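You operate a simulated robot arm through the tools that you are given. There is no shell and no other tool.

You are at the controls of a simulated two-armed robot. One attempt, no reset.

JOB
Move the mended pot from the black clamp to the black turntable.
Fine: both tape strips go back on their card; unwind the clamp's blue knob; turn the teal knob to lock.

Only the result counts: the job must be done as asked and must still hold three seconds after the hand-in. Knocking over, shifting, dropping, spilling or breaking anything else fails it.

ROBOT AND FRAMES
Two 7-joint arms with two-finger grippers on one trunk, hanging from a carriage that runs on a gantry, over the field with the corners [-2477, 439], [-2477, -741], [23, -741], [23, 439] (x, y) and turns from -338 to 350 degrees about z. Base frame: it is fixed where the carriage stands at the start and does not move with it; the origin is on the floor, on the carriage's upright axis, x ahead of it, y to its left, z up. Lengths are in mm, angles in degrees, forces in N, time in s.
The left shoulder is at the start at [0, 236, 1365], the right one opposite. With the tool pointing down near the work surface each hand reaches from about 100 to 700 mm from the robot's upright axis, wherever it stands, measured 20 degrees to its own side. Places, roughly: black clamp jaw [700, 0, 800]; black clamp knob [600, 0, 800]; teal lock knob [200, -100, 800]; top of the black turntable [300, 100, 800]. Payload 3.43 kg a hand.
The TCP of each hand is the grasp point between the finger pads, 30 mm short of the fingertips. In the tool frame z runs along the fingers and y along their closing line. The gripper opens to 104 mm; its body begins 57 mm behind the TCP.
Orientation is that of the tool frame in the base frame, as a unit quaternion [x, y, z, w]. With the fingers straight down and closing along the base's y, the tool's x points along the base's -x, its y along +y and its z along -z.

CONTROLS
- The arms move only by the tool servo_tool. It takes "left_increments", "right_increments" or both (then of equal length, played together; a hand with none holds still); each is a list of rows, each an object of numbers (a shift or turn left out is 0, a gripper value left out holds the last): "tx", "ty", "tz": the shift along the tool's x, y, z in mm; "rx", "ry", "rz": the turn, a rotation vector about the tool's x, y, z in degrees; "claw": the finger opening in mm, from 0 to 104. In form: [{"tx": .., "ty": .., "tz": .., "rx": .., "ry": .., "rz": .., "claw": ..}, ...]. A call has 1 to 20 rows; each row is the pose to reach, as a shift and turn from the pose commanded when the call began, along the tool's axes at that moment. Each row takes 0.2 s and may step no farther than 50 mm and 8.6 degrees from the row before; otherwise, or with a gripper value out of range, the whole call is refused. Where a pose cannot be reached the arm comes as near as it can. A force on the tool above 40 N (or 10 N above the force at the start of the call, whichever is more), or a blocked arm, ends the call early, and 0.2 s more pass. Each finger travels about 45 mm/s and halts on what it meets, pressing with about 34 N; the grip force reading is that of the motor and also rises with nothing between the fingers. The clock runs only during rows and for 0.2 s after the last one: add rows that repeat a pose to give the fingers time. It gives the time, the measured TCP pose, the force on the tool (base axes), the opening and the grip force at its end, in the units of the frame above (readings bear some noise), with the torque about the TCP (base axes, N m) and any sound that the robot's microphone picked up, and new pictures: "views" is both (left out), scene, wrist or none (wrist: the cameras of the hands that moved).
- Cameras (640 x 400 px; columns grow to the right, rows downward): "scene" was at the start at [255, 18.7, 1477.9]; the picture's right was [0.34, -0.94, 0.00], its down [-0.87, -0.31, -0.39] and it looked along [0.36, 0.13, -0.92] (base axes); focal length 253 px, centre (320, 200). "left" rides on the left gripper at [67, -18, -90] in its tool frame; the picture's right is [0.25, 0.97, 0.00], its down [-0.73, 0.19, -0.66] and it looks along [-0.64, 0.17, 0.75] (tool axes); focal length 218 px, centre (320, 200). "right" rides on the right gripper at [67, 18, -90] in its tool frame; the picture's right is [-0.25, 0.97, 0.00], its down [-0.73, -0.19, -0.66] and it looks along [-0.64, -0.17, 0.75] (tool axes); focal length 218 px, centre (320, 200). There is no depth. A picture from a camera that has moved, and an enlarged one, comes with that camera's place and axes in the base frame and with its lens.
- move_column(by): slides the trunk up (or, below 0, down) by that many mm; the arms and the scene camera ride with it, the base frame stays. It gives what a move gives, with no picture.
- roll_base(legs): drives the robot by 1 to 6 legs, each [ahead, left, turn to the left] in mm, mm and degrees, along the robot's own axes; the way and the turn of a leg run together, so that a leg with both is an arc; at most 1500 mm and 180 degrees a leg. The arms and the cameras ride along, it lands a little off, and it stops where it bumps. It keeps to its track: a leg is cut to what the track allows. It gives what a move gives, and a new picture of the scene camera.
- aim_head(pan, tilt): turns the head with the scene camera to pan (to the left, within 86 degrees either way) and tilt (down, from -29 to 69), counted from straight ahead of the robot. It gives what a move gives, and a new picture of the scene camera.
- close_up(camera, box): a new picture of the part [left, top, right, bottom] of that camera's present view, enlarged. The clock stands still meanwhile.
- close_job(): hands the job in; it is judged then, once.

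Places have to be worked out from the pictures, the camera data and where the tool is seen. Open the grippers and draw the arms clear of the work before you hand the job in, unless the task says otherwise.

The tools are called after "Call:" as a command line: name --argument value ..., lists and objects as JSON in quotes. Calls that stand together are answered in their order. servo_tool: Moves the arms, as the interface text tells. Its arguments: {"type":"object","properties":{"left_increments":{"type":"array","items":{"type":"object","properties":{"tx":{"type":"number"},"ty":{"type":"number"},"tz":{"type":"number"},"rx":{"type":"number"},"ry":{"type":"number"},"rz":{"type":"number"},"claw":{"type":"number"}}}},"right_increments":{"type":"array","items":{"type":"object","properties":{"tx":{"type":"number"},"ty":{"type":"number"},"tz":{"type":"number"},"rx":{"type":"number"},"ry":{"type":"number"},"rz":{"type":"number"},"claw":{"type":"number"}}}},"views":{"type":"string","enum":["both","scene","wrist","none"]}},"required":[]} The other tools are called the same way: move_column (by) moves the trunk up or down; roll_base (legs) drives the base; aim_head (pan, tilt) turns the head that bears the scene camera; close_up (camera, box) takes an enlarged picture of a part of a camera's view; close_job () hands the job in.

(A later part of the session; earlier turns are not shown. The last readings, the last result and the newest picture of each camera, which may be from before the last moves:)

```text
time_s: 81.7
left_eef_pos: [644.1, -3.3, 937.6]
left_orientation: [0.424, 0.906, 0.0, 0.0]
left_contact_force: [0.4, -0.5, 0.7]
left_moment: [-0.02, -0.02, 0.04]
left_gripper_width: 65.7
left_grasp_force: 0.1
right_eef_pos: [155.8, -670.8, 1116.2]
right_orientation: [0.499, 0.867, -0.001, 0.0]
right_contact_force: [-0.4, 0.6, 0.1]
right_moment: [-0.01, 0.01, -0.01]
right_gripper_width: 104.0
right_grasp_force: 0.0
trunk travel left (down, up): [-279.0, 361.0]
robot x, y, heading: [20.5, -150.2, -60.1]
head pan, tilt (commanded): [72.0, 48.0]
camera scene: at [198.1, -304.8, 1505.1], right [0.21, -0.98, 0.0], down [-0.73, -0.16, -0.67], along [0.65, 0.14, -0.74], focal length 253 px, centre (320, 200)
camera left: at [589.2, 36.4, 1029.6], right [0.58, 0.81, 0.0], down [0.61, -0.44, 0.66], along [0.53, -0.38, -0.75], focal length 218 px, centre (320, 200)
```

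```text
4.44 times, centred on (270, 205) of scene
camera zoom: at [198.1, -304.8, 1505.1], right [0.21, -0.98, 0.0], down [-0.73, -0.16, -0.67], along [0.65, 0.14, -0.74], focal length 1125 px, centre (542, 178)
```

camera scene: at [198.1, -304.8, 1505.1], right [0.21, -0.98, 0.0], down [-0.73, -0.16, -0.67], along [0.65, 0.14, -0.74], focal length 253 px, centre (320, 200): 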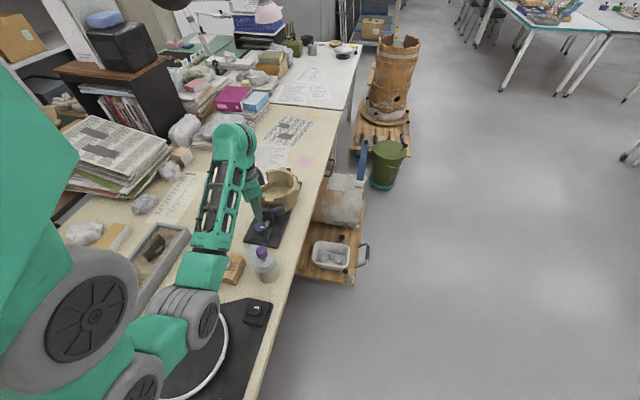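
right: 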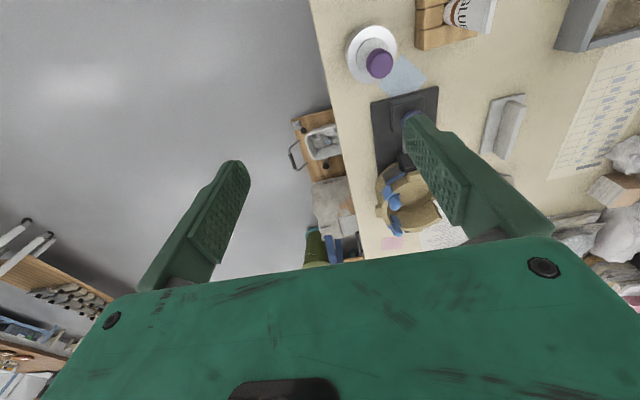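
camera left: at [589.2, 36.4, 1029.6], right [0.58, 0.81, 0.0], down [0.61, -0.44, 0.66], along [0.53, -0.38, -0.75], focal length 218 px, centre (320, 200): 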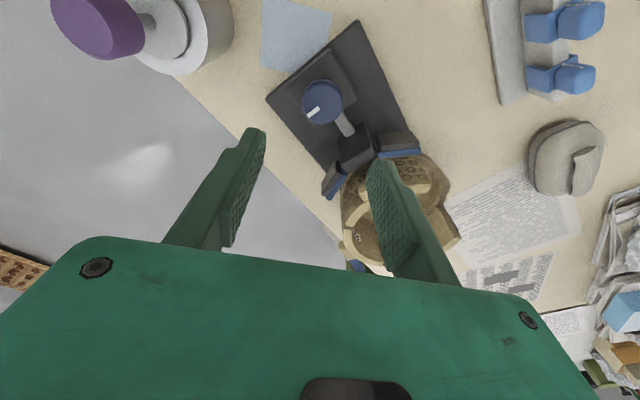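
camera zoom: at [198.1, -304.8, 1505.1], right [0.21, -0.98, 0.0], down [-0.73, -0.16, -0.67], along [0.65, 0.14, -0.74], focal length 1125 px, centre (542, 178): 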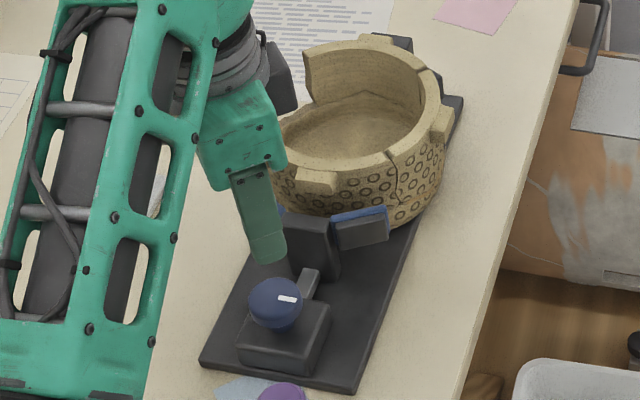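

The clamp is fully unwound and hasn't shifted. For the pot I'll pinch the main wall (not the mended shard) at about −150° around its centre, i.e. near [766, -38], with the closing line radial; first I move above it and measure.

Call:
servo_tool --left_increments '[{"tx": -15, "ty": 10, "tz": 2, "rz": 1.4}, {"tx": -30, "ty": 20, "tz": 4, "rz": 2.8}, {"tx": -45, "ty": 31, "tz": 6, "rz": 4.2}, {"tx": -60, "ty": 41, "tz": 9, "rz": 5.6}, {"tx": -75, "ty": 51, "tz": 12, "rz": 7}, {"tx": -90, "ty": 61, "tz": 15, "rz": 8.4}, {"tx": -104.7, "ty": 71.5, "tz": 17, "rz": 9.8, "claw": 60}, {"tx": -104.7, "ty": 71.5, "tz": 17, "rz": 9.8, "claw": 60}]' --views "both"

Call:
close_up --camera "left" --box '[240, 20, 480, 220]'

Call:
close_up --camera "scene" --box '[235, 155, 315, 235]'

```text
time_s: 83.5
left_eef_pos: [766.5, -35.6, 924.0]
left_orientation: [0.5, 0.866, 0.001, 0.0]
left_contact_force: [-0.3, 0.6, -0.2]
left_moment: [0.0, 0.01, -0.01]
left_gripper_width: 60.1
left_grasp_force: 0.0
right_eef_pos: [157.7, -670.4, 1115.2]
right_orientation: [0.499, 0.867, 0.0, 0.0]
right_contact_force: [1.0, 0.7, -0.1]
right_moment: [0.02, -0.02, 0.02]
right_gripper_width: 104.1
right_grasp_force: 0.1
trunk travel left (down, up): [-279.0, 361.0]
robot x, y, heading: [17.8, -147.5, -60.0]
head pan, tilt (commanded): [72.0, 48.0]
camera scene: at [197.8, -304.8, 1505.0], right [0.21, -0.98, 0.0], down [-0.73, -0.16, -0.67], along [0.65, 0.14, -0.74], focal length 253 px, centre (320, 200)
camera left: at [717.9, 13.0, 1013.1], right [0.71, 0.7, 0.0], down [0.53, -0.54, 0.66], along [0.46, -0.47, -0.75], focal length 218 px, centre (320, 200)
```

scene: 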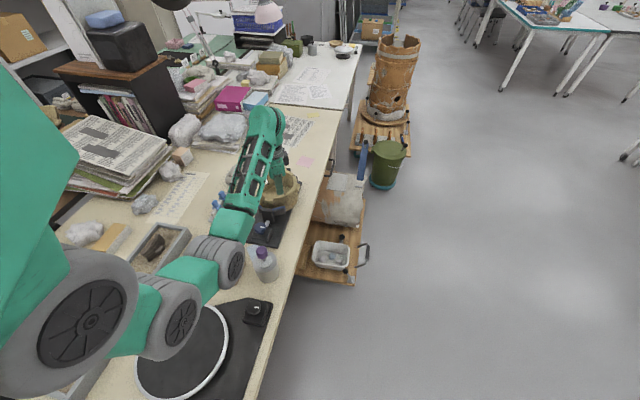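
left: 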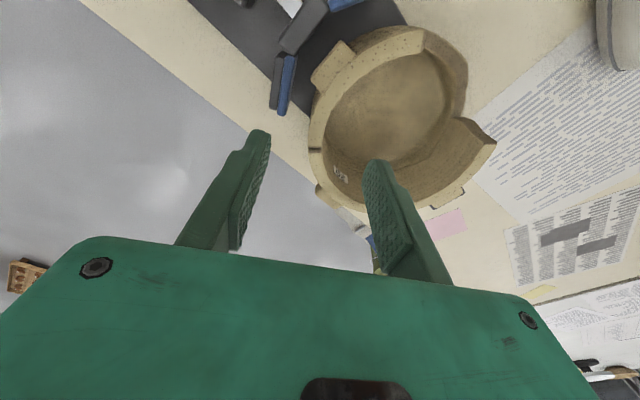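

```text
2.00 times, centred on (360, 120) of left
camera zoom: at [717.9, 13.0, 1013.1], right [0.71, 0.7, 0.0], down [0.53, -0.54, 0.66], along [0.46, -0.47, -0.75], focal length 436 px, centre (240, 360)
```

zoom: 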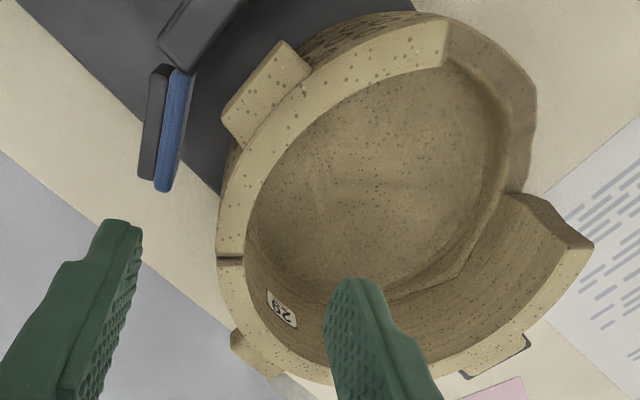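

```text
5.00 times, centred on (275, 195) of scene
camera zoom: at [197.8, -304.8, 1505.0], right [0.21, -0.98, 0.0], down [-0.73, -0.16, -0.67], along [0.65, 0.14, -0.74], focal length 1266 px, centre (545, 225)
```

zoom: 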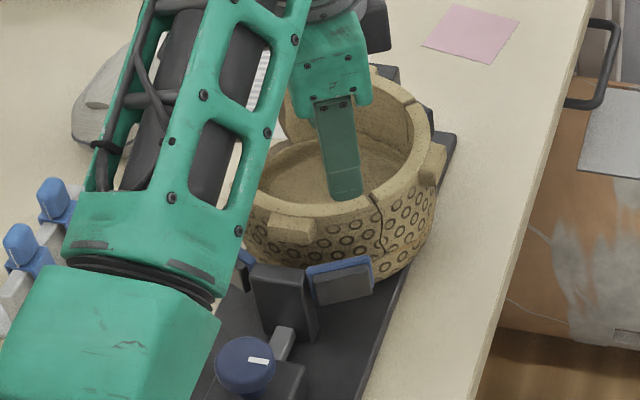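

The wall mid-line is at about [761, -33], 11–12 mm thick, centred between the lug and the crack there. I'll align radially (yaw 25°), set the opening to 40 mm and lower the fingers astride the wall, tips staying above the retracted pad (z≥821).

Call:
servo_tool --left_increments '[{"tx": 4.8, "ty": -3.6, "tz": 0, "rz": 5, "claw": 44}, {"tx": 4.8, "ty": -3.6, "tz": 12, "rz": 5, "claw": 40}, {"tx": 4.8, "ty": -3.6, "tz": 24, "rz": 5, "claw": 40}, {"tx": 4.8, "ty": -3.6, "tz": 32, "rz": 5, "claw": 40}, {"tx": 4.8, "ty": -3.6, "tz": 32, "rz": 5, "claw": 40}]' --views "wrist"

Call:
close_up --camera "left" --box '[220, 60, 420, 220]'

```text
time_s: 84.7
left_eef_pos: [760.9, -32.3, 890.1]
left_orientation: [0.536, 0.844, 0.0, 0.0]
left_contact_force: [-0.4, -0.1, 0.4]
left_moment: [-0.01, 0.04, 0.02]
left_gripper_width: 40.0
left_grasp_force: 0.0
right_eef_pos: [156.4, -670.9, 1116.6]
right_orientation: [0.499, 0.867, 0.0, -0.001]
right_contact_force: [-0.4, -0.2, 0.0]
right_moment: [0.01, 0.01, 0.01]
right_gripper_width: 104.0
right_grasp_force: 0.0
trunk travel left (down, up): [-279.0, 361.0]
robot x, y, heading: [23.7, -142.6, -59.6]
head pan, tilt (commanded): [72.0, 48.0]
camera left: at [717.0, 19.1, 980.8], right [0.77, 0.64, 0.0], down [0.48, -0.58, 0.66], along [0.42, -0.5, -0.75], focal length 218 px, centre (320, 200)
```

left: 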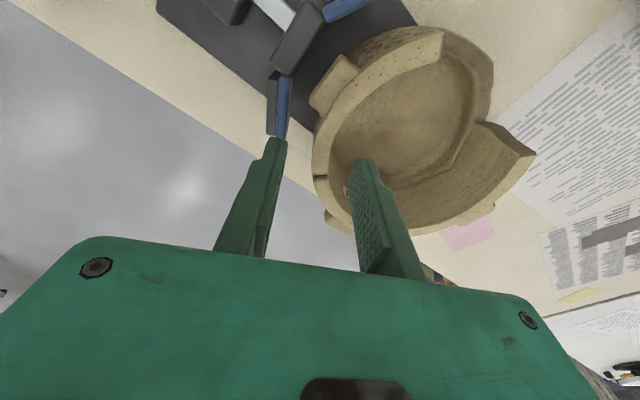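

```text
2.50 times, centred on (320, 140) of left
camera zoom: at [717.0, 19.1, 980.8], right [0.77, 0.64, 0.0], down [0.48, -0.58, 0.66], along [0.42, -0.5, -0.75], focal length 546 px, centre (320, 350)
```

zoom: 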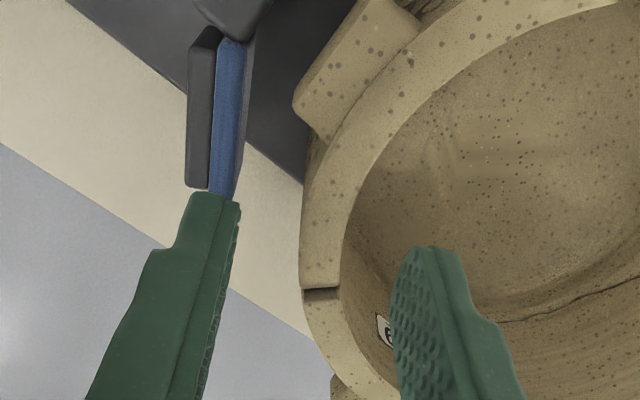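

Centred on the wall. Descending another 37 mm (tips to z≈823).

Call:
servo_tool --left_increments '[{"tz": 8}, {"tz": 16}, {"tz": 24}, {"tz": 31}, {"tz": 37}, {"tz": 37}]' --views "both"

Call:
close_up --camera "left" --box '[220, 60, 420, 220]'

Call:
close_up --camera "scene" --box '[235, 155, 315, 235]'

```text
time_s: 86.0
left_eef_pos: [760.9, -32.5, 854.2]
left_orientation: [0.537, 0.844, 0.0, 0.0]
left_contact_force: [0.1, 0.2, 0.1]
left_moment: [0.05, 0.0, 0.02]
left_gripper_width: 40.2
left_grasp_force: 0.0
right_eef_pos: [158.1, -671.4, 1115.7]
right_orientation: [0.499, 0.867, 0.0, 0.001]
right_contact_force: [0.7, -0.3, 0.1]
right_moment: [0.02, -0.01, -0.01]
right_gripper_width: 104.1
right_grasp_force: 0.0
trunk travel left (down, up): [-279.0, 361.0]
robot x, y, heading: [18.6, -150.0, -59.7]
head pan, tilt (commanded): [72.0, 48.0]
camera scene: at [198.1, -304.8, 1505.1], right [0.21, -0.98, 0.0], down [-0.73, -0.16, -0.67], along [0.65, 0.14, -0.74], focal length 253 px, centre (320, 200)
camera left: at [717.8, 19.4, 944.1], right [0.77, 0.64, 0.0], down [0.48, -0.58, 0.66], along [0.42, -0.5, -0.75], focal length 218 px, centre (320, 200)
```

scene: 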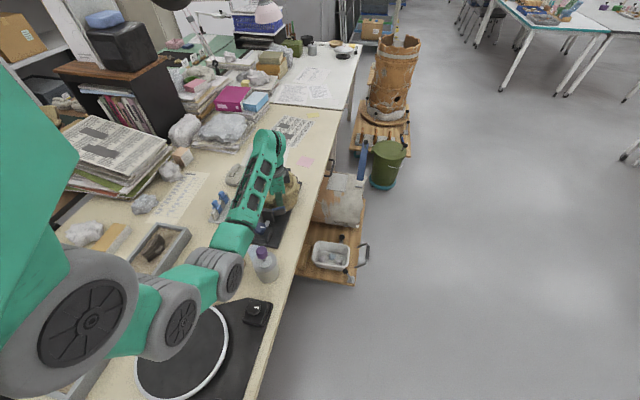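
left: 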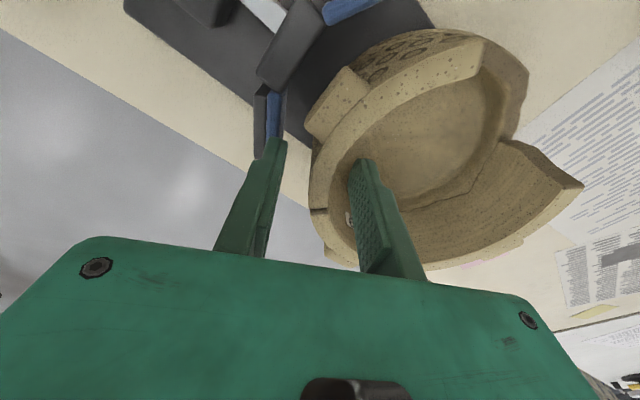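

```text
2.50 times, centred on (320, 140) of left
camera zoom: at [717.8, 19.4, 944.1], right [0.77, 0.64, 0.0], down [0.48, -0.58, 0.66], along [0.42, -0.5, -0.75], focal length 546 px, centre (320, 350)
```

zoom: 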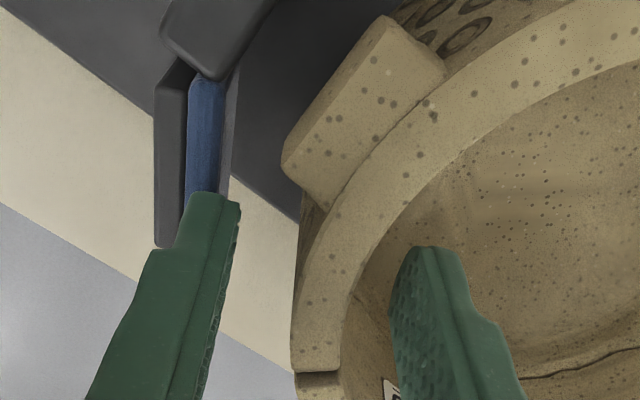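

```text
5.00 times, centred on (275, 195) of scene
camera zoom: at [198.1, -304.8, 1505.1], right [0.21, -0.98, 0.0], down [-0.73, -0.16, -0.67], along [0.65, 0.14, -0.74], focal length 1266 px, centre (545, 225)
```

zoom: 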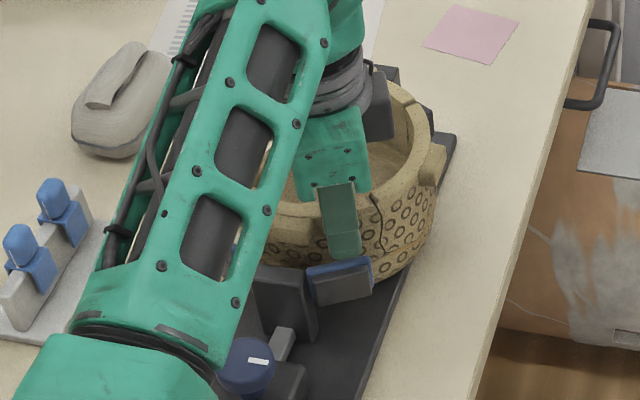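

No contact. I'll narrow the opening to 26 mm, go 8 mm deeper and then close on the wall.

Call:
servo_tool --left_increments '[{"tz": 0, "claw": 26}, {"tz": 0, "claw": 26}, {"tz": 4, "claw": 26}, {"tz": 8, "claw": 26}, {"tz": 8, "claw": 14}, {"tz": 8, "claw": 5}, {"tz": 8, "claw": 0}, {"tz": 8, "claw": 0}, {"tz": 8, "claw": 0}]' --views "wrist"

Call:
close_up --camera "left" --box '[220, 60, 420, 220]'

```text
time_s: 88.0
left_eef_pos: [762.0, -31.0, 845.6]
left_orientation: [0.536, 0.844, 0.001, -0.001]
left_contact_force: [-0.4, 5.4, 0.9]
left_moment: [0.24, -0.62, 0.61]
left_gripper_width: 12.7
left_grasp_force: 33.8
right_eef_pos: [156.2, -668.5, 1115.5]
right_orientation: [0.498, 0.867, -0.001, 0.0]
right_contact_force: [0.5, 0.6, 0.6]
right_moment: [-0.02, -0.01, 0.01]
right_gripper_width: 104.1
right_grasp_force: 0.1
trunk travel left (down, up): [-279.0, 361.0]
robot x, y, heading: [20.0, -146.8, -59.8]
head pan, tilt (commanded): [72.0, 48.0]
camera left: at [717.3, 20.9, 935.8], right [0.77, 0.64, 0.0], down [0.48, -0.58, 0.66], along [0.42, -0.5, -0.75], focal length 218 px, centre (320, 200)
```

left: 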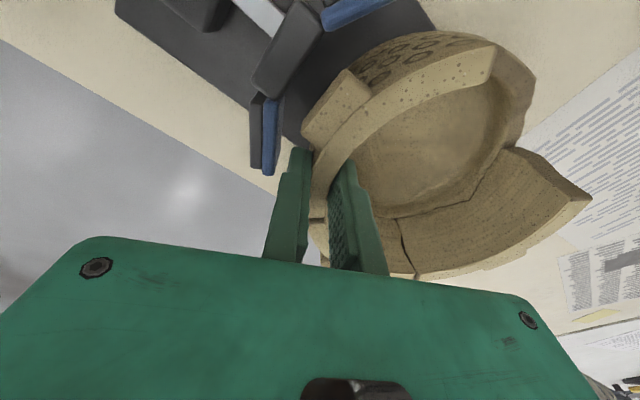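

```text
2.50 times, centred on (320, 140) of left
camera zoom: at [717.3, 20.9, 935.8], right [0.77, 0.64, 0.0], down [0.48, -0.58, 0.66], along [0.42, -0.5, -0.75], focal length 546 px, centre (320, 350)
```

zoom: 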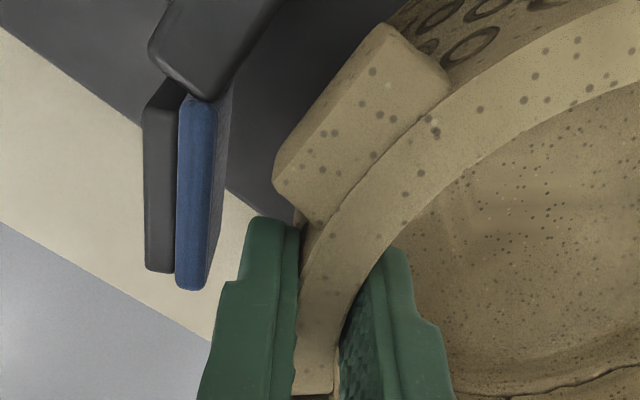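

The wall is pinched at 12.7 mm. I'll lift by 12 mm slowly and read the weight and moment.

Call:
servo_tool --left_increments '[{"tz": -2}, {"tz": -4}, {"tz": -6}, {"tz": -8}, {"tz": -10}, {"tz": -12}, {"tz": -12}, {"tz": -12}]' --views "both"

Call:
close_up --camera "scene" --box '[235, 155, 315, 235]'

Call:
close_up --camera "left" --box '[220, 0, 620, 280]'

```text
time_s: 89.8
left_eef_pos: [758.3, -33.1, 857.0]
left_orientation: [0.536, 0.844, -0.002, 0.0]
left_contact_force: [0.1, 0.3, -9.4]
left_moment: [-0.17, 0.69, 0.12]
left_gripper_width: 12.3
left_grasp_force: 33.7
right_eef_pos: [155.9, -670.1, 1114.7]
right_orientation: [0.498, 0.867, -0.001, 0.0]
right_contact_force: [-0.3, -0.1, 0.3]
right_moment: [0.03, 0.02, -0.03]
right_gripper_width: 104.3
right_grasp_force: 0.1
trunk travel left (down, up): [-279.0, 361.0]
robot x, y, heading: [23.0, -146.5, -60.0]
head pan, tilt (commanded): [72.0, 48.0]
camera scene: at [197.2, -304.7, 1504.9], right [0.21, -0.98, 0.0], down [-0.73, -0.16, -0.67], along [0.65, 0.14, -0.74], focal length 253 px, centre (320, 200)
camera left: at [714.9, 18.9, 946.8], right [0.77, 0.64, 0.0], down [0.48, -0.58, 0.66], along [0.42, -0.5, -0.75], focal length 218 px, centre (320, 200)
```

scene: 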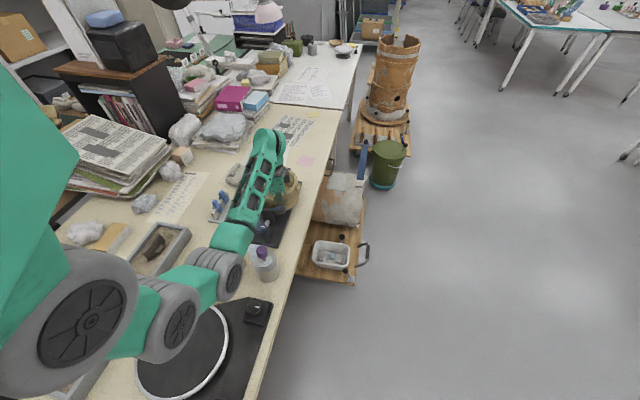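
left: 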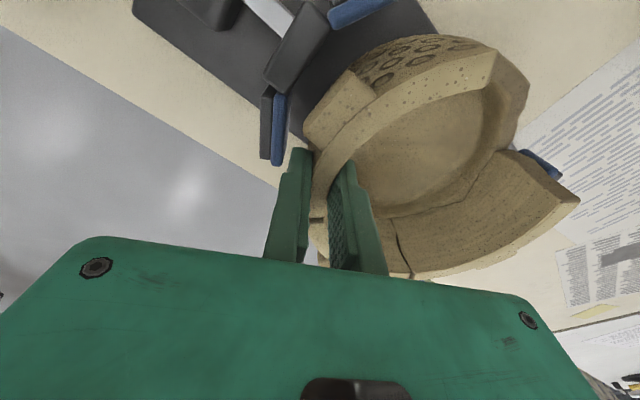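

```text
5.00 times, centred on (275, 195) of scene
camera zoom: at [197.2, -304.7, 1504.9], right [0.21, -0.98, 0.0], down [-0.73, -0.16, -0.67], along [0.65, 0.14, -0.74], focal length 1266 px, centre (545, 225)
```

zoom: 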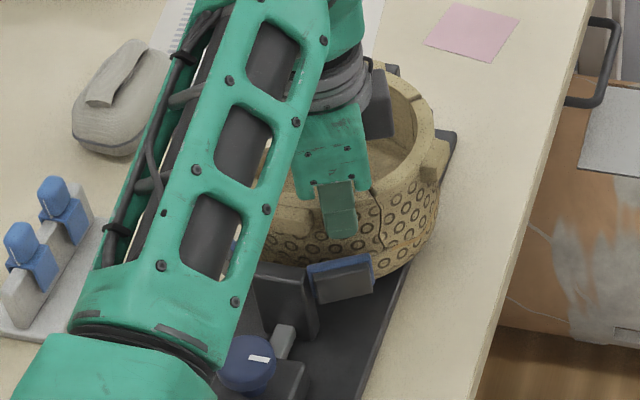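

```text
1.43 times, centred on (420, 140) of left
camera zoom: at [714.9, 18.9, 946.8], right [0.77, 0.64, 0.0], down [0.48, -0.58, 0.66], along [0.42, -0.5, -0.75], focal length 312 px, centre (177, 286)
```

zoom: 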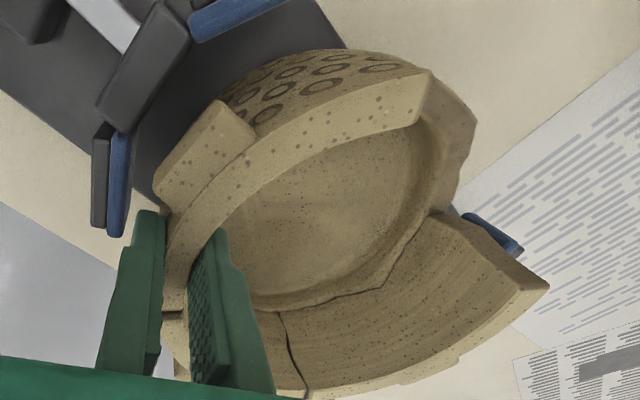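

The pot hangs at ~9.4 N with 0.7 N·m, grip width stable. Raising with the trunk 60 mm and checking for slip or tilt.

Call:
move_column --by 60

Call:
close_up --camera "left" --box '[220, 0, 620, 280]'

Call:
close_up --camera "scene" --box '[220, 140, 340, 240]'

```text
time_s: 90.8
left_eef_pos: [758.7, -33.8, 916.6]
left_orientation: [0.537, 0.844, -0.001, 0.0]
left_contact_force: [-0.4, 0.1, -9.9]
left_moment: [-0.18, 0.59, 0.01]
left_gripper_width: 12.3
left_grasp_force: 33.8
right_eef_pos: [155.9, -670.8, 1173.9]
right_orientation: [0.5, 0.866, -0.001, -0.001]
right_contact_force: [-0.7, 0.9, 0.4]
right_moment: [0.02, -0.01, 0.04]
right_gripper_width: 104.1
right_grasp_force: 0.0
trunk travel left (down, up): [-339.0, 301.0]
robot x, y, heading: [19.8, -146.3, -59.7]
head pan, tilt (commanded): [72.0, 48.0]
```

```text
1.43 times, centred on (420, 140) of left
camera zoom: at [715.1, 18.7, 1006.7], right [0.77, 0.64, 0.0], down [0.48, -0.58, 0.66], along [0.42, -0.51, -0.75], focal length 312 px, centre (177, 286)
```

zoom: 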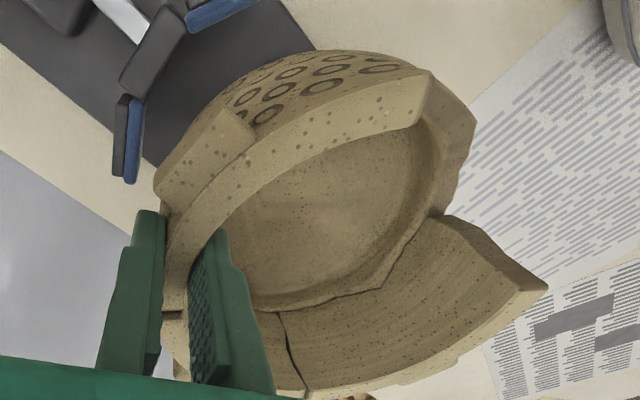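

```text
4.00 times, centred on (280, 190) of scene
camera zoom: at [197.4, -304.8, 1564.8], right [0.21, -0.98, 0.0], down [-0.73, -0.16, -0.67], along [0.65, 0.14, -0.74], focal length 1012 px, centre (480, 240)
```

zoom: 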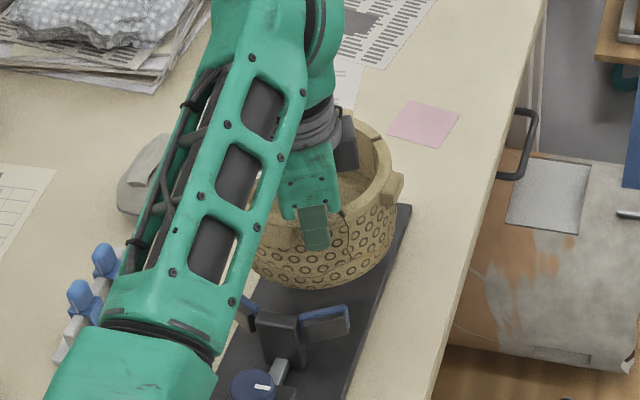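

The pot is stable in the grip. Raising another 150 mm, then I'll look toward the region the robot will roll back into.

Call:
move_column --by 150

Call:
aim_head --pan -80 --tilt 45

```text
time_s: 92.6
left_eef_pos: [758.4, -34.0, 1067.1]
left_orientation: [0.537, 0.844, -0.001, -0.001]
left_contact_force: [-0.1, -0.4, -8.5]
left_moment: [-0.17, 0.6, 0.0]
left_gripper_width: 12.3
left_grasp_force: 33.8
right_eef_pos: [155.8, -669.1, 1325.0]
right_orientation: [0.5, 0.866, 0.0, -0.001]
right_contact_force: [0.3, -0.1, 0.6]
right_moment: [-0.03, 0.01, -0.02]
right_gripper_width: 104.1
right_grasp_force: 0.2
trunk travel left (down, up): [-489.0, 151.0]
robot x, y, heading: [17.3, -147.0, -59.8]
head pan, tilt (commanded): [72.0, 48.0]
```

```text
time_s: 95.0
left_eef_pos: [759.7, -33.7, 1068.0]
left_orientation: [0.536, 0.844, -0.001, 0.0]
left_contact_force: [0.0, -0.3, -9.8]
left_moment: [-0.16, 0.55, -0.02]
left_gripper_width: 12.4
left_grasp_force: 33.9
right_eef_pos: [156.0, -670.3, 1326.0]
right_orientation: [0.499, 0.866, -0.001, -0.001]
right_contact_force: [0.3, 0.2, 0.1]
right_moment: [0.04, 0.01, 0.01]
right_gripper_width: 104.0
right_grasp_force: 0.0
trunk travel left (down, up): [-489.0, 151.0]
robot x, y, heading: [24.2, -145.2, -59.7]
head pan, tilt (commanded): [-80.0, 45.0]
camera scene: at [58.4, -373.8, 1719.2], right [-0.64, 0.76, 0.0], down [0.54, 0.46, -0.71], along [-0.54, -0.46, -0.71], focal length 253 px, centre (320, 200)
```

scene: 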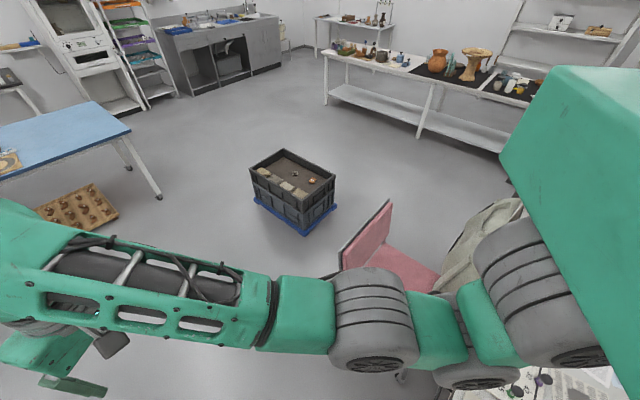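

The way back is clear at this height (chair and desks are low). I'll roll the base back in two legs so the pot travels from about [826, -2] toward the turntable at about [268, 64].

Call:
roll_base --legs '[[-110, -150, 0]]'

Call:
aim_head --pan 60 --tilt 55

```text
time_s: 96.5
left_eef_pos: [567.5, -14.9, 1066.4]
left_orientation: [0.536, 0.844, -0.001, -0.001]
left_contact_force: [-0.3, 0.5, -9.8]
left_moment: [-0.15, 0.63, -0.02]
left_gripper_width: 12.3
left_grasp_force: 34.1
right_eef_pos: [-35.2, -651.5, 1325.1]
right_orientation: [0.5, 0.866, 0.0, 0.0]
right_contact_force: [0.5, 1.1, -0.9]
right_moment: [0.02, 0.01, -0.02]
right_gripper_width: 104.0
right_grasp_force: 0.1
trunk travel left (down, up): [-489.0, 151.0]
robot x, y, heading: [-167.4, -127.1, -60.0]
head pan, tilt (commanded): [-80.0, 45.0]
camera scene: at [-132.5, -355.2, 1719.2], right [-0.64, 0.76, 0.0], down [0.54, 0.46, -0.71], along [-0.54, -0.46, -0.71], focal length 253 px, centre (320, 200)
```

scene: 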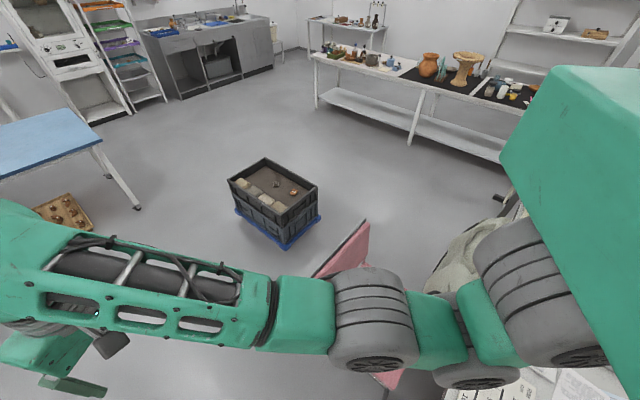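

```text
time_s: 98.8
left_eef_pos: [568.2, -16.1, 1065.9]
left_orientation: [0.537, 0.844, -0.001, 0.0]
left_contact_force: [0.7, 0.3, -9.0]
left_moment: [-0.19, 0.61, -0.04]
left_gripper_width: 12.5
left_grasp_force: 34.0
right_eef_pos: [-33.2, -651.7, 1324.8]
right_orientation: [0.5, 0.866, -0.001, 0.0]
right_contact_force: [0.5, 0.4, 0.4]
right_moment: [0.0, -0.01, 0.01]
right_gripper_width: 103.9
right_grasp_force: 0.0
trunk travel left (down, up): [-489.0, 151.0]
robot x, y, heading: [-172.1, -129.3, -59.9]
head pan, tilt (commanded): [60.0, 55.0]
camera scene: at [2.0, -302.7, 1705.7], right [0.0, -1.0, 0.0], down [-0.82, 0.0, -0.57], along [0.57, 0.0, -0.82], focal length 253 px, centre (320, 200)
```

scene: 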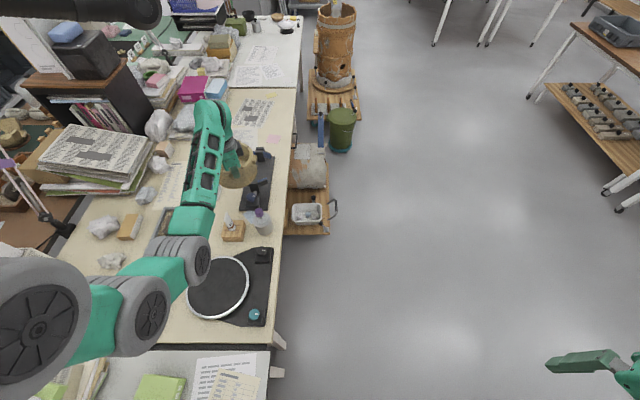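

Pot still firmly held. I'll zoom on the turntable to refine its centre and see the teal knob.

Call:
close_up --camera "scene" --box '[170, 230, 300, 340]'

Call:
close_up --camera "scene" --box '[230, 290, 280, 335]'

Call:
close_up --camera "scene" --box '[190, 90, 300, 200]'

```text
3.64 times, centred on (235, 285) of scene
camera zoom: at [2.0, -302.7, 1705.7], right [0.0, -1.0, 0.0], down [-0.82, 0.0, -0.57], along [0.57, 0.0, -0.82], focal length 920 px, centre (629, -109)
```

zoom: 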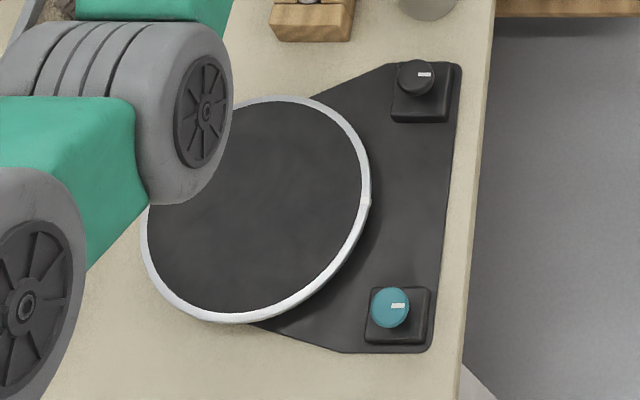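

```text
8.89 times, centred on (255, 312) of scene
camera zoom: at [2.0, -302.7, 1705.7], right [0.0, -1.0, 0.0], down [-0.82, 0.0, -0.57], along [0.57, 0.0, -0.82], focal length 2250 px, centre (898, -800)
```

zoom: 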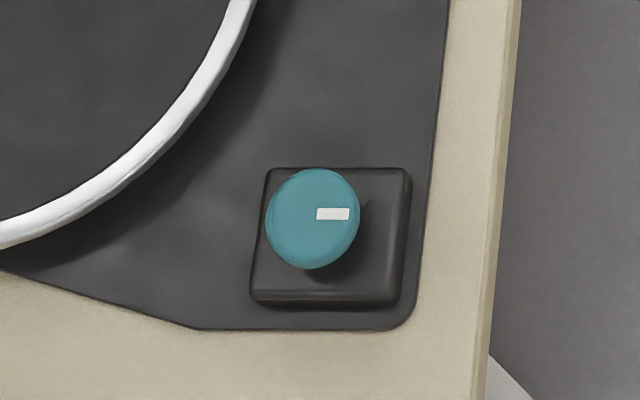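

```text
3.64 times, centred on (245, 145) of scene
camera zoom: at [2.0, -302.7, 1705.7], right [0.0, -1.0, 0.0], down [-0.82, 0.0, -0.57], along [0.57, 0.0, -0.82], focal length 920 px, centre (593, 400)
```

zoom: 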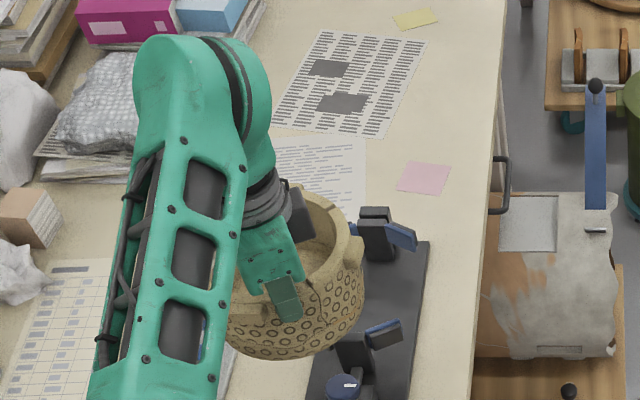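

Turntable centre refined to [274.5, 68, ~773]; teal knob at about [174, -81, ~790] with its mark pointing to −y. Rolling the rest of the way so the pot hangs over the turntable.

Call:
roll_base --legs '[[-226, -285, 0]]'

Call:
aim_head --pan 60 --tilt 55

```text
time_s: 101.1
left_eef_pos: [207.2, 38.6, 1066.4]
left_orientation: [0.536, 0.844, 0.0, -0.002]
left_contact_force: [-1.0, 0.3, -9.0]
left_moment: [-0.17, 0.6, 0.01]
left_gripper_width: 12.2
left_grasp_force: 34.0
right_eef_pos: [-393.9, -598.5, 1324.9]
right_orientation: [0.499, 0.867, -0.001, 0.001]
right_contact_force: [0.7, 0.2, -0.5]
right_moment: [0.01, 0.02, 0.0]
right_gripper_width: 104.2
right_grasp_force: 0.2
trunk travel left (down, up): [-489.0, 151.0]
robot x, y, heading: [-531.0, -75.9, -59.7]
head pan, tilt (commanded): [60.0, 55.0]
camera scene: at [-358.2, -249.6, 1705.7], right [0.0, -1.0, 0.0], down [-0.82, 0.0, -0.57], along [0.57, 0.0, -0.82], focal length 253 px, centre (320, 200)
```

scene: 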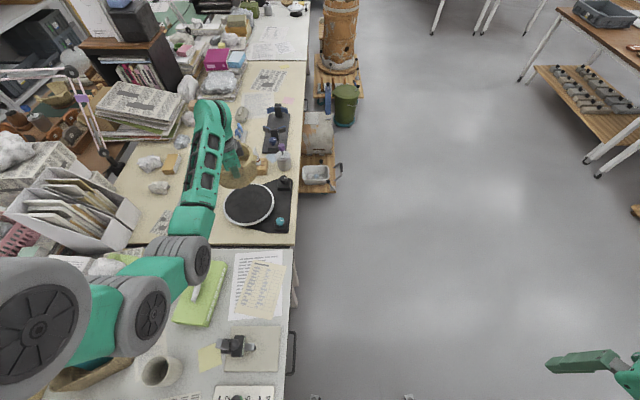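

```text
time_s: 101.7
left_eef_pos: [208.6, 37.6, 1065.3]
left_orientation: [0.536, 0.845, -0.001, -0.002]
left_contact_force: [0.1, 0.1, -8.9]
left_moment: [-0.18, 0.58, 0.01]
left_gripper_width: 12.4
left_grasp_force: 34.1
right_eef_pos: [-392.6, -597.5, 1324.8]
right_orientation: [0.499, 0.867, -0.001, 0.0]
right_contact_force: [0.1, -0.3, 0.1]
right_moment: [0.01, 0.02, 0.0]
right_gripper_width: 104.0
right_grasp_force: 0.1
trunk travel left (down, up): [-489.0, 151.0]
robot x, y, heading: [-531.3, -75.8, -59.7]
head pan, tilt (commanded): [60.0, 55.0]
camera scene: at [-358.1, -249.7, 1705.7], right [0.0, -1.0, 0.0], down [-0.82, 0.0, -0.57], along [0.57, 0.0, -0.82], focal length 253 px, centre (320, 200)
```

scene: 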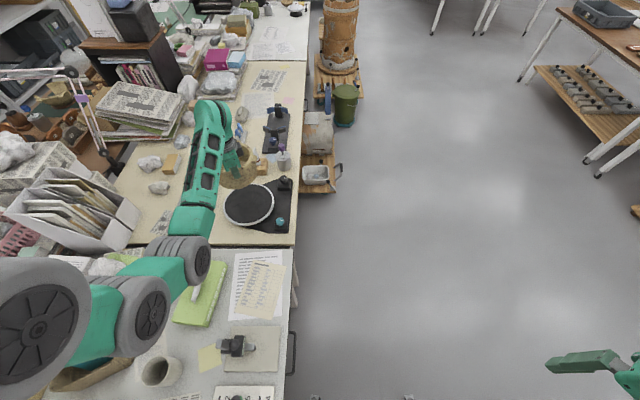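

Now checking from the wrist camera how the pot sits over the turntable.

Call:
close_up --camera "left" --box '[0, 0, 640, 400]'

Call:
close_up --camera "scene" --box '[190, 90, 310, 250]'

```text
1.00 times, centred on (320, 200) of left (not enlarged: the box is as wide or as high as the picture)
camera zoom: at [163.9, 90.7, 1155.9], right [0.77, 0.64, 0.0], down [0.49, -0.58, 0.66], along [0.42, -0.5, -0.76], focal length 218 px, centre (320, 200)
```

zoom: 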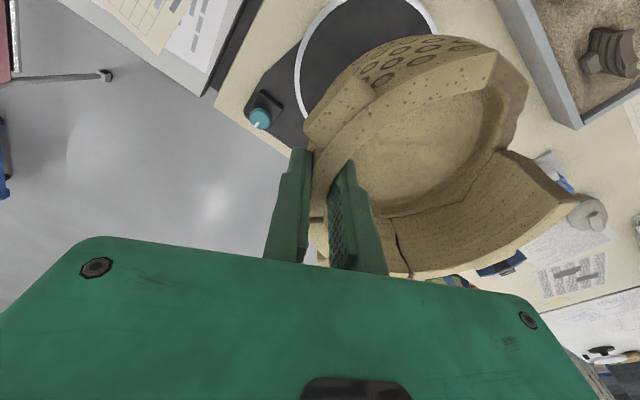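

```text
2.50 times, centred on (250, 170) of scene
camera zoom: at [-358.1, -249.7, 1705.7], right [0.0, -1.0, 0.0], down [-0.82, 0.0, -0.57], along [0.57, 0.0, -0.82], focal length 633 px, centre (495, 275)
```

zoom: 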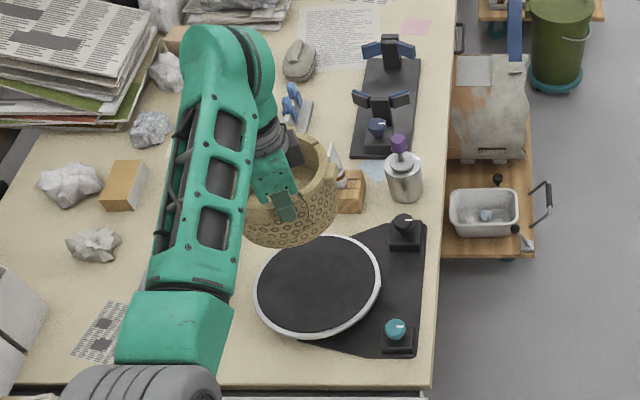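

The pot's centre computes to about [274, 66], over the turntable centre, tilted only ~3°. Lowering the trunk by 175 mm toward it.

Call:
move_column --by -120

Call:
move_column --by -50

Call:
close_up --camera "left" --box '[0, 0, 640, 400]'

Call:
close_up --camera "scene" --box '[180, 90, 320, 250]'

```text
time_s: 103.2
left_eef_pos: [207.1, 38.4, 946.2]
left_orientation: [0.536, 0.844, 0.0, 0.0]
left_contact_force: [0.9, -1.1, -9.3]
left_moment: [-0.2, 0.56, 0.03]
left_gripper_width: 12.2
left_grasp_force: 34.1
right_eef_pos: [-394.6, -597.8, 1204.9]
right_orientation: [0.499, 0.867, -0.001, -0.001]
right_contact_force: [0.6, 0.3, -0.7]
right_moment: [0.0, -0.01, -0.01]
right_gripper_width: 104.2
right_grasp_force: 0.0
trunk travel left (down, up): [-369.0, 271.0]
robot x, y, heading: [-533.2, -74.0, -59.8]
head pan, tilt (commanded): [60.0, 55.0]
```

```text
time_s: 104.1
left_eef_pos: [207.1, 37.3, 896.6]
left_orientation: [0.536, 0.844, -0.001, -0.001]
left_contact_force: [0.5, 0.2, -8.2]
left_moment: [-0.18, 0.62, 0.0]
left_gripper_width: 12.1
left_grasp_force: 34.1
right_eef_pos: [-394.1, -599.8, 1156.4]
right_orientation: [0.498, 0.867, -0.001, -0.001]
right_contact_force: [-0.8, 1.0, -0.2]
right_moment: [-0.02, 0.01, 0.02]
right_gripper_width: 103.8
right_grasp_force: 0.0
trunk travel left (down, up): [-319.0, 321.0]
robot x, y, heading: [-533.4, -75.5, -59.8]
head pan, tilt (commanded): [60.0, 55.0]
```

```text
1.00 times, centred on (320, 200) of left (not enlarged: the box is as wide or as high as the picture)
camera zoom: at [164.3, 90.6, 986.8], right [0.77, 0.64, 0.0], down [0.48, -0.58, 0.66], along [0.42, -0.5, -0.75], focal length 218 px, centre (320, 200)
```

zoom: 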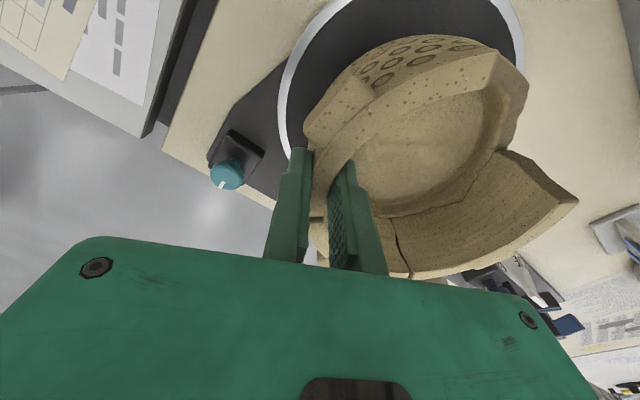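

```text
2.50 times, centred on (250, 170) of scene
camera zoom: at [-358.1, -249.7, 1535.8], right [0.0, -1.0, 0.0], down [-0.82, 0.0, -0.57], along [0.57, 0.0, -0.82], focal length 633 px, centre (495, 275)
```

zoom: 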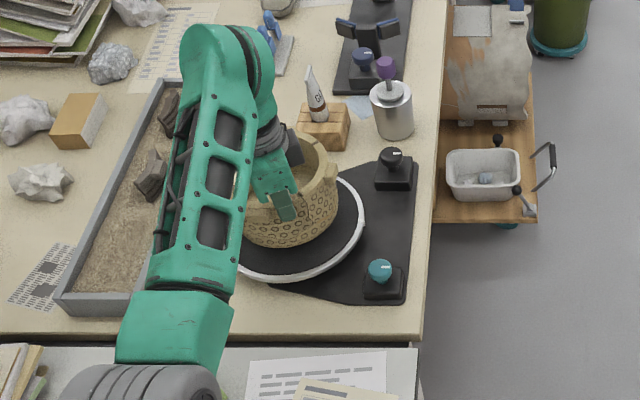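

Everything is clear; the pot is right above the disc. Lowering gently with the arm now.

Call:
servo_tool --left_increments '[{"tz": 3}, {"tz": 6}, {"tz": 9}, {"tz": 12}, {"tz": 14}, {"tz": 14}]' --views "none"

```text
time_s: 105.5
left_eef_pos: [208.0, 38.4, 882.1]
left_orientation: [0.535, 0.845, 0.0, -0.002]
left_contact_force: [0.3, 0.7, -8.9]
left_moment: [-0.2, 0.57, 0.02]
left_gripper_width: 12.3
left_grasp_force: 33.8
right_eef_pos: [-394.2, -598.7, 1156.6]
right_orientation: [0.498, 0.867, -0.001, 0.0]
right_contact_force: [0.1, 0.1, 0.1]
right_moment: [0.0, -0.02, 0.02]
right_gripper_width: 104.2
right_grasp_force: 0.0
trunk travel left (down, up): [-319.0, 321.0]
robot x, y, heading: [-530.1, -76.1, -59.9]
head pan, tilt (commanded): [60.0, 55.0]
```

Call:
servo_tool --left_increments '[{"tz": 1.5}, {"tz": 3}, {"tz": 4.5}, {"tz": 6}, {"tz": 6}]' --views "none"

```text
time_s: 106.7
left_eef_pos: [208.0, 37.6, 876.6]
left_orientation: [0.536, 0.844, -0.001, 0.0]
left_contact_force: [-4.9, -1.9, -2.9]
left_moment: [-0.05, 0.21, 0.04]
left_gripper_width: 12.4
left_grasp_force: 33.7
right_eef_pos: [-394.2, -598.7, 1156.2]
right_orientation: [0.499, 0.867, -0.001, -0.001]
right_contact_force: [-0.6, 1.0, -0.1]
right_moment: [-0.01, -0.04, -0.06]
right_gripper_width: 103.9
right_grasp_force: 0.0
trunk travel left (down, up): [-319.0, 321.0]
robot x, y, heading: [-529.8, -78.2, -59.9]
head pan, tilt (commanded): [60.0, 55.0]
```

The pot's far base edge has touched (load dropped to −2.9 N). Continuing down in 1 mm steps to set it level.

Call:
servo_tool --left_increments '[{"tz": 1}, {"tz": 2}, {"tz": 3}, {"tz": 3}]' --views "wrist"

```text
time_s: 107.7
left_eef_pos: [207.7, 39.1, 874.8]
left_orientation: [0.535, 0.845, 0.001, 0.0]
left_contact_force: [-4.2, 3.5, 4.7]
left_moment: [0.04, -0.69, 0.38]
left_gripper_width: 12.3
left_grasp_force: 34.0
right_eef_pos: [-393.6, -598.3, 1156.1]
right_orientation: [0.499, 0.867, 0.0, 0.0]
right_contact_force: [0.2, 0.4, -0.1]
right_moment: [-0.02, 0.0, -0.03]
right_gripper_width: 104.0
right_grasp_force: 0.2
trunk travel left (down, up): [-319.0, 321.0]
robot x, y, heading: [-532.7, -77.2, -59.6]
head pan, tilt (commanded): [60.0, 55.0]
camera left: at [164.5, 92.1, 964.9], right [0.77, 0.64, 0.0], down [0.48, -0.58, 0.66], along [0.42, -0.5, -0.75], focal length 218 px, centre (320, 200)
```

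left: 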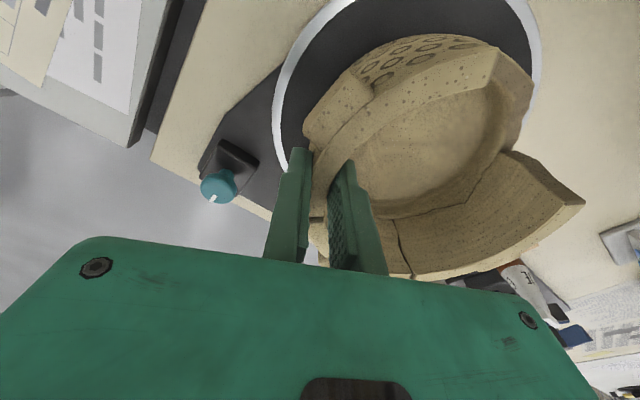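

The pot now rests on the disc (+4.7 N, level like at the clamp). Opening the fingers gradually, then rising clear.

Call:
servo_tool --left_increments '[{"claw": 13}, {"claw": 14}, {"claw": 16}, {"claw": 20}, {"claw": 26}, {"claw": 26}, {"claw": 26}]' --views "wrist"

Call:
close_up --camera "left" --box '[220, 60, 420, 260]'

```text
time_s: 109.3
left_eef_pos: [208.5, 38.2, 874.4]
left_orientation: [0.536, 0.844, -0.001, -0.001]
left_contact_force: [0.7, 0.1, -0.4]
left_moment: [0.04, 0.01, -0.02]
left_gripper_width: 25.9
left_grasp_force: 0.0
right_eef_pos: [-393.8, -599.1, 1155.3]
right_orientation: [0.499, 0.867, 0.0, 0.001]
right_contact_force: [-0.6, 0.2, 0.0]
right_moment: [0.01, -0.01, 0.0]
right_gripper_width: 103.9
right_grasp_force: 0.2
trunk travel left (down, up): [-319.0, 321.0]
robot x, y, heading: [-532.3, -77.8, -59.7]
head pan, tilt (commanded): [60.0, 55.0]
camera left: at [164.5, 90.5, 964.4], right [0.77, 0.64, 0.0], down [0.48, -0.58, 0.66], along [0.42, -0.5, -0.75], focal length 218 px, centre (320, 200)
```

left: 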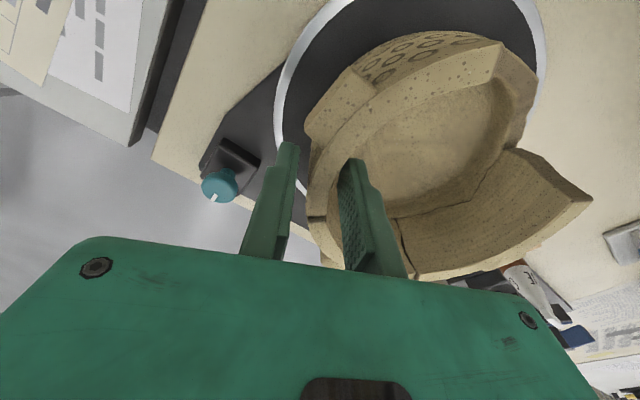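

```text
2.00 times, centred on (320, 160) of left
camera zoom: at [164.5, 90.5, 964.4], right [0.77, 0.64, 0.0], down [0.48, -0.58, 0.66], along [0.42, -0.5, -0.75], focal length 436 px, centre (320, 280)
```

zoom: 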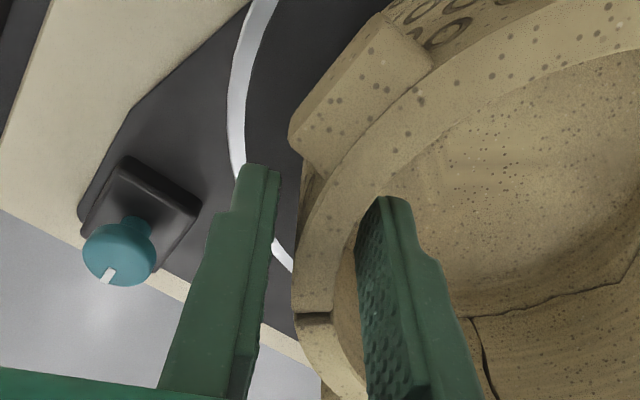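

Released with zero load. Widening a little more and rising straight up clear of the pot.

Call:
servo_tool --left_increments '[{"claw": 36}, {"claw": 38}, {"tz": -8, "claw": 38}, {"tz": -20, "claw": 38}, {"tz": -35, "claw": 38}, {"tz": -55, "claw": 38}, {"tz": -80, "claw": 38}, {"tz": -105, "claw": 38}, {"tz": -105, "claw": 38}]' --views "both"

Call:
close_up --camera "scene" --box '[180, 90, 320, 250]'

Call:
close_up --camera "left" --box '[120, 0, 560, 260]'

```text
time_s: 111.3
left_eef_pos: [209.1, 37.1, 979.0]
left_orientation: [0.536, 0.844, 0.0, -0.001]
left_contact_force: [0.1, 1.2, -0.5]
left_moment: [-0.05, 0.0, 0.01]
left_gripper_width: 37.8
left_grasp_force: 0.1
right_eef_pos: [-393.7, -598.7, 1156.0]
right_orientation: [0.499, 0.867, 0.0, 0.0]
right_contact_force: [0.3, 0.1, 0.6]
right_moment: [0.0, -0.03, 0.0]
right_gripper_width: 103.8
right_grasp_force: 0.1
trunk travel left (down, up): [-319.0, 321.0]
robot x, y, heading: [-529.9, -74.9, -59.8]
head pan, tilt (commanded): [60.0, 55.0]
camera scene: at [-357.7, -249.6, 1535.8], right [0.0, -1.0, 0.0], down [-0.82, 0.0, -0.57], along [0.57, 0.0, -0.82], focal length 253 px, centre (320, 200)
camera left: at [163.8, 90.0, 1069.1], right [0.77, 0.64, 0.0], down [0.48, -0.58, 0.66], along [0.42, -0.5, -0.75], focal length 218 px, centre (320, 200)
```

scene: 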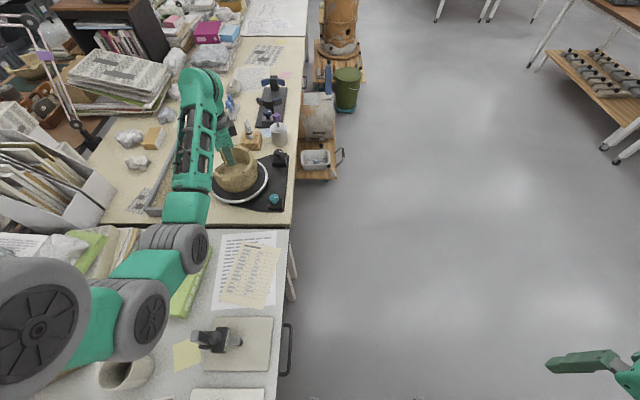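
left: 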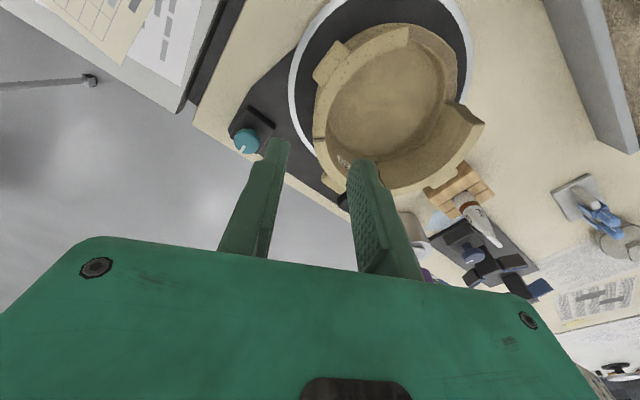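

```text
2.50 times, centred on (250, 170) of scene
camera zoom: at [-357.7, -249.6, 1535.8], right [0.0, -1.0, 0.0], down [-0.82, 0.0, -0.57], along [0.57, 0.0, -0.82], focal length 633 px, centre (495, 275)
```

zoom: 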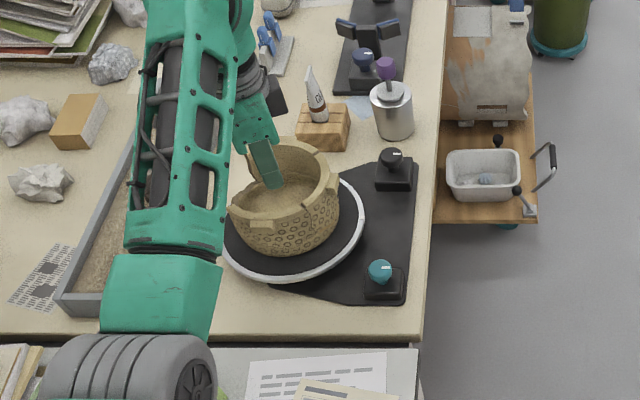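

```text
1.45 times, centred on (340, 130) of left
camera zoom: at [163.8, 90.0, 1069.1], right [0.77, 0.64, 0.0], down [0.48, -0.58, 0.66], along [0.42, -0.5, -0.75], focal length 318 px, centre (291, 302)
```

zoom: 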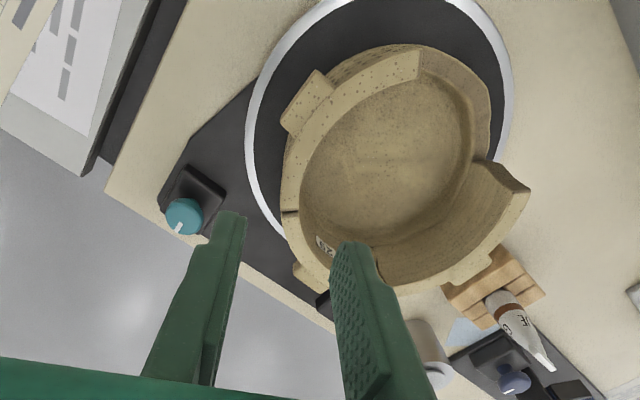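

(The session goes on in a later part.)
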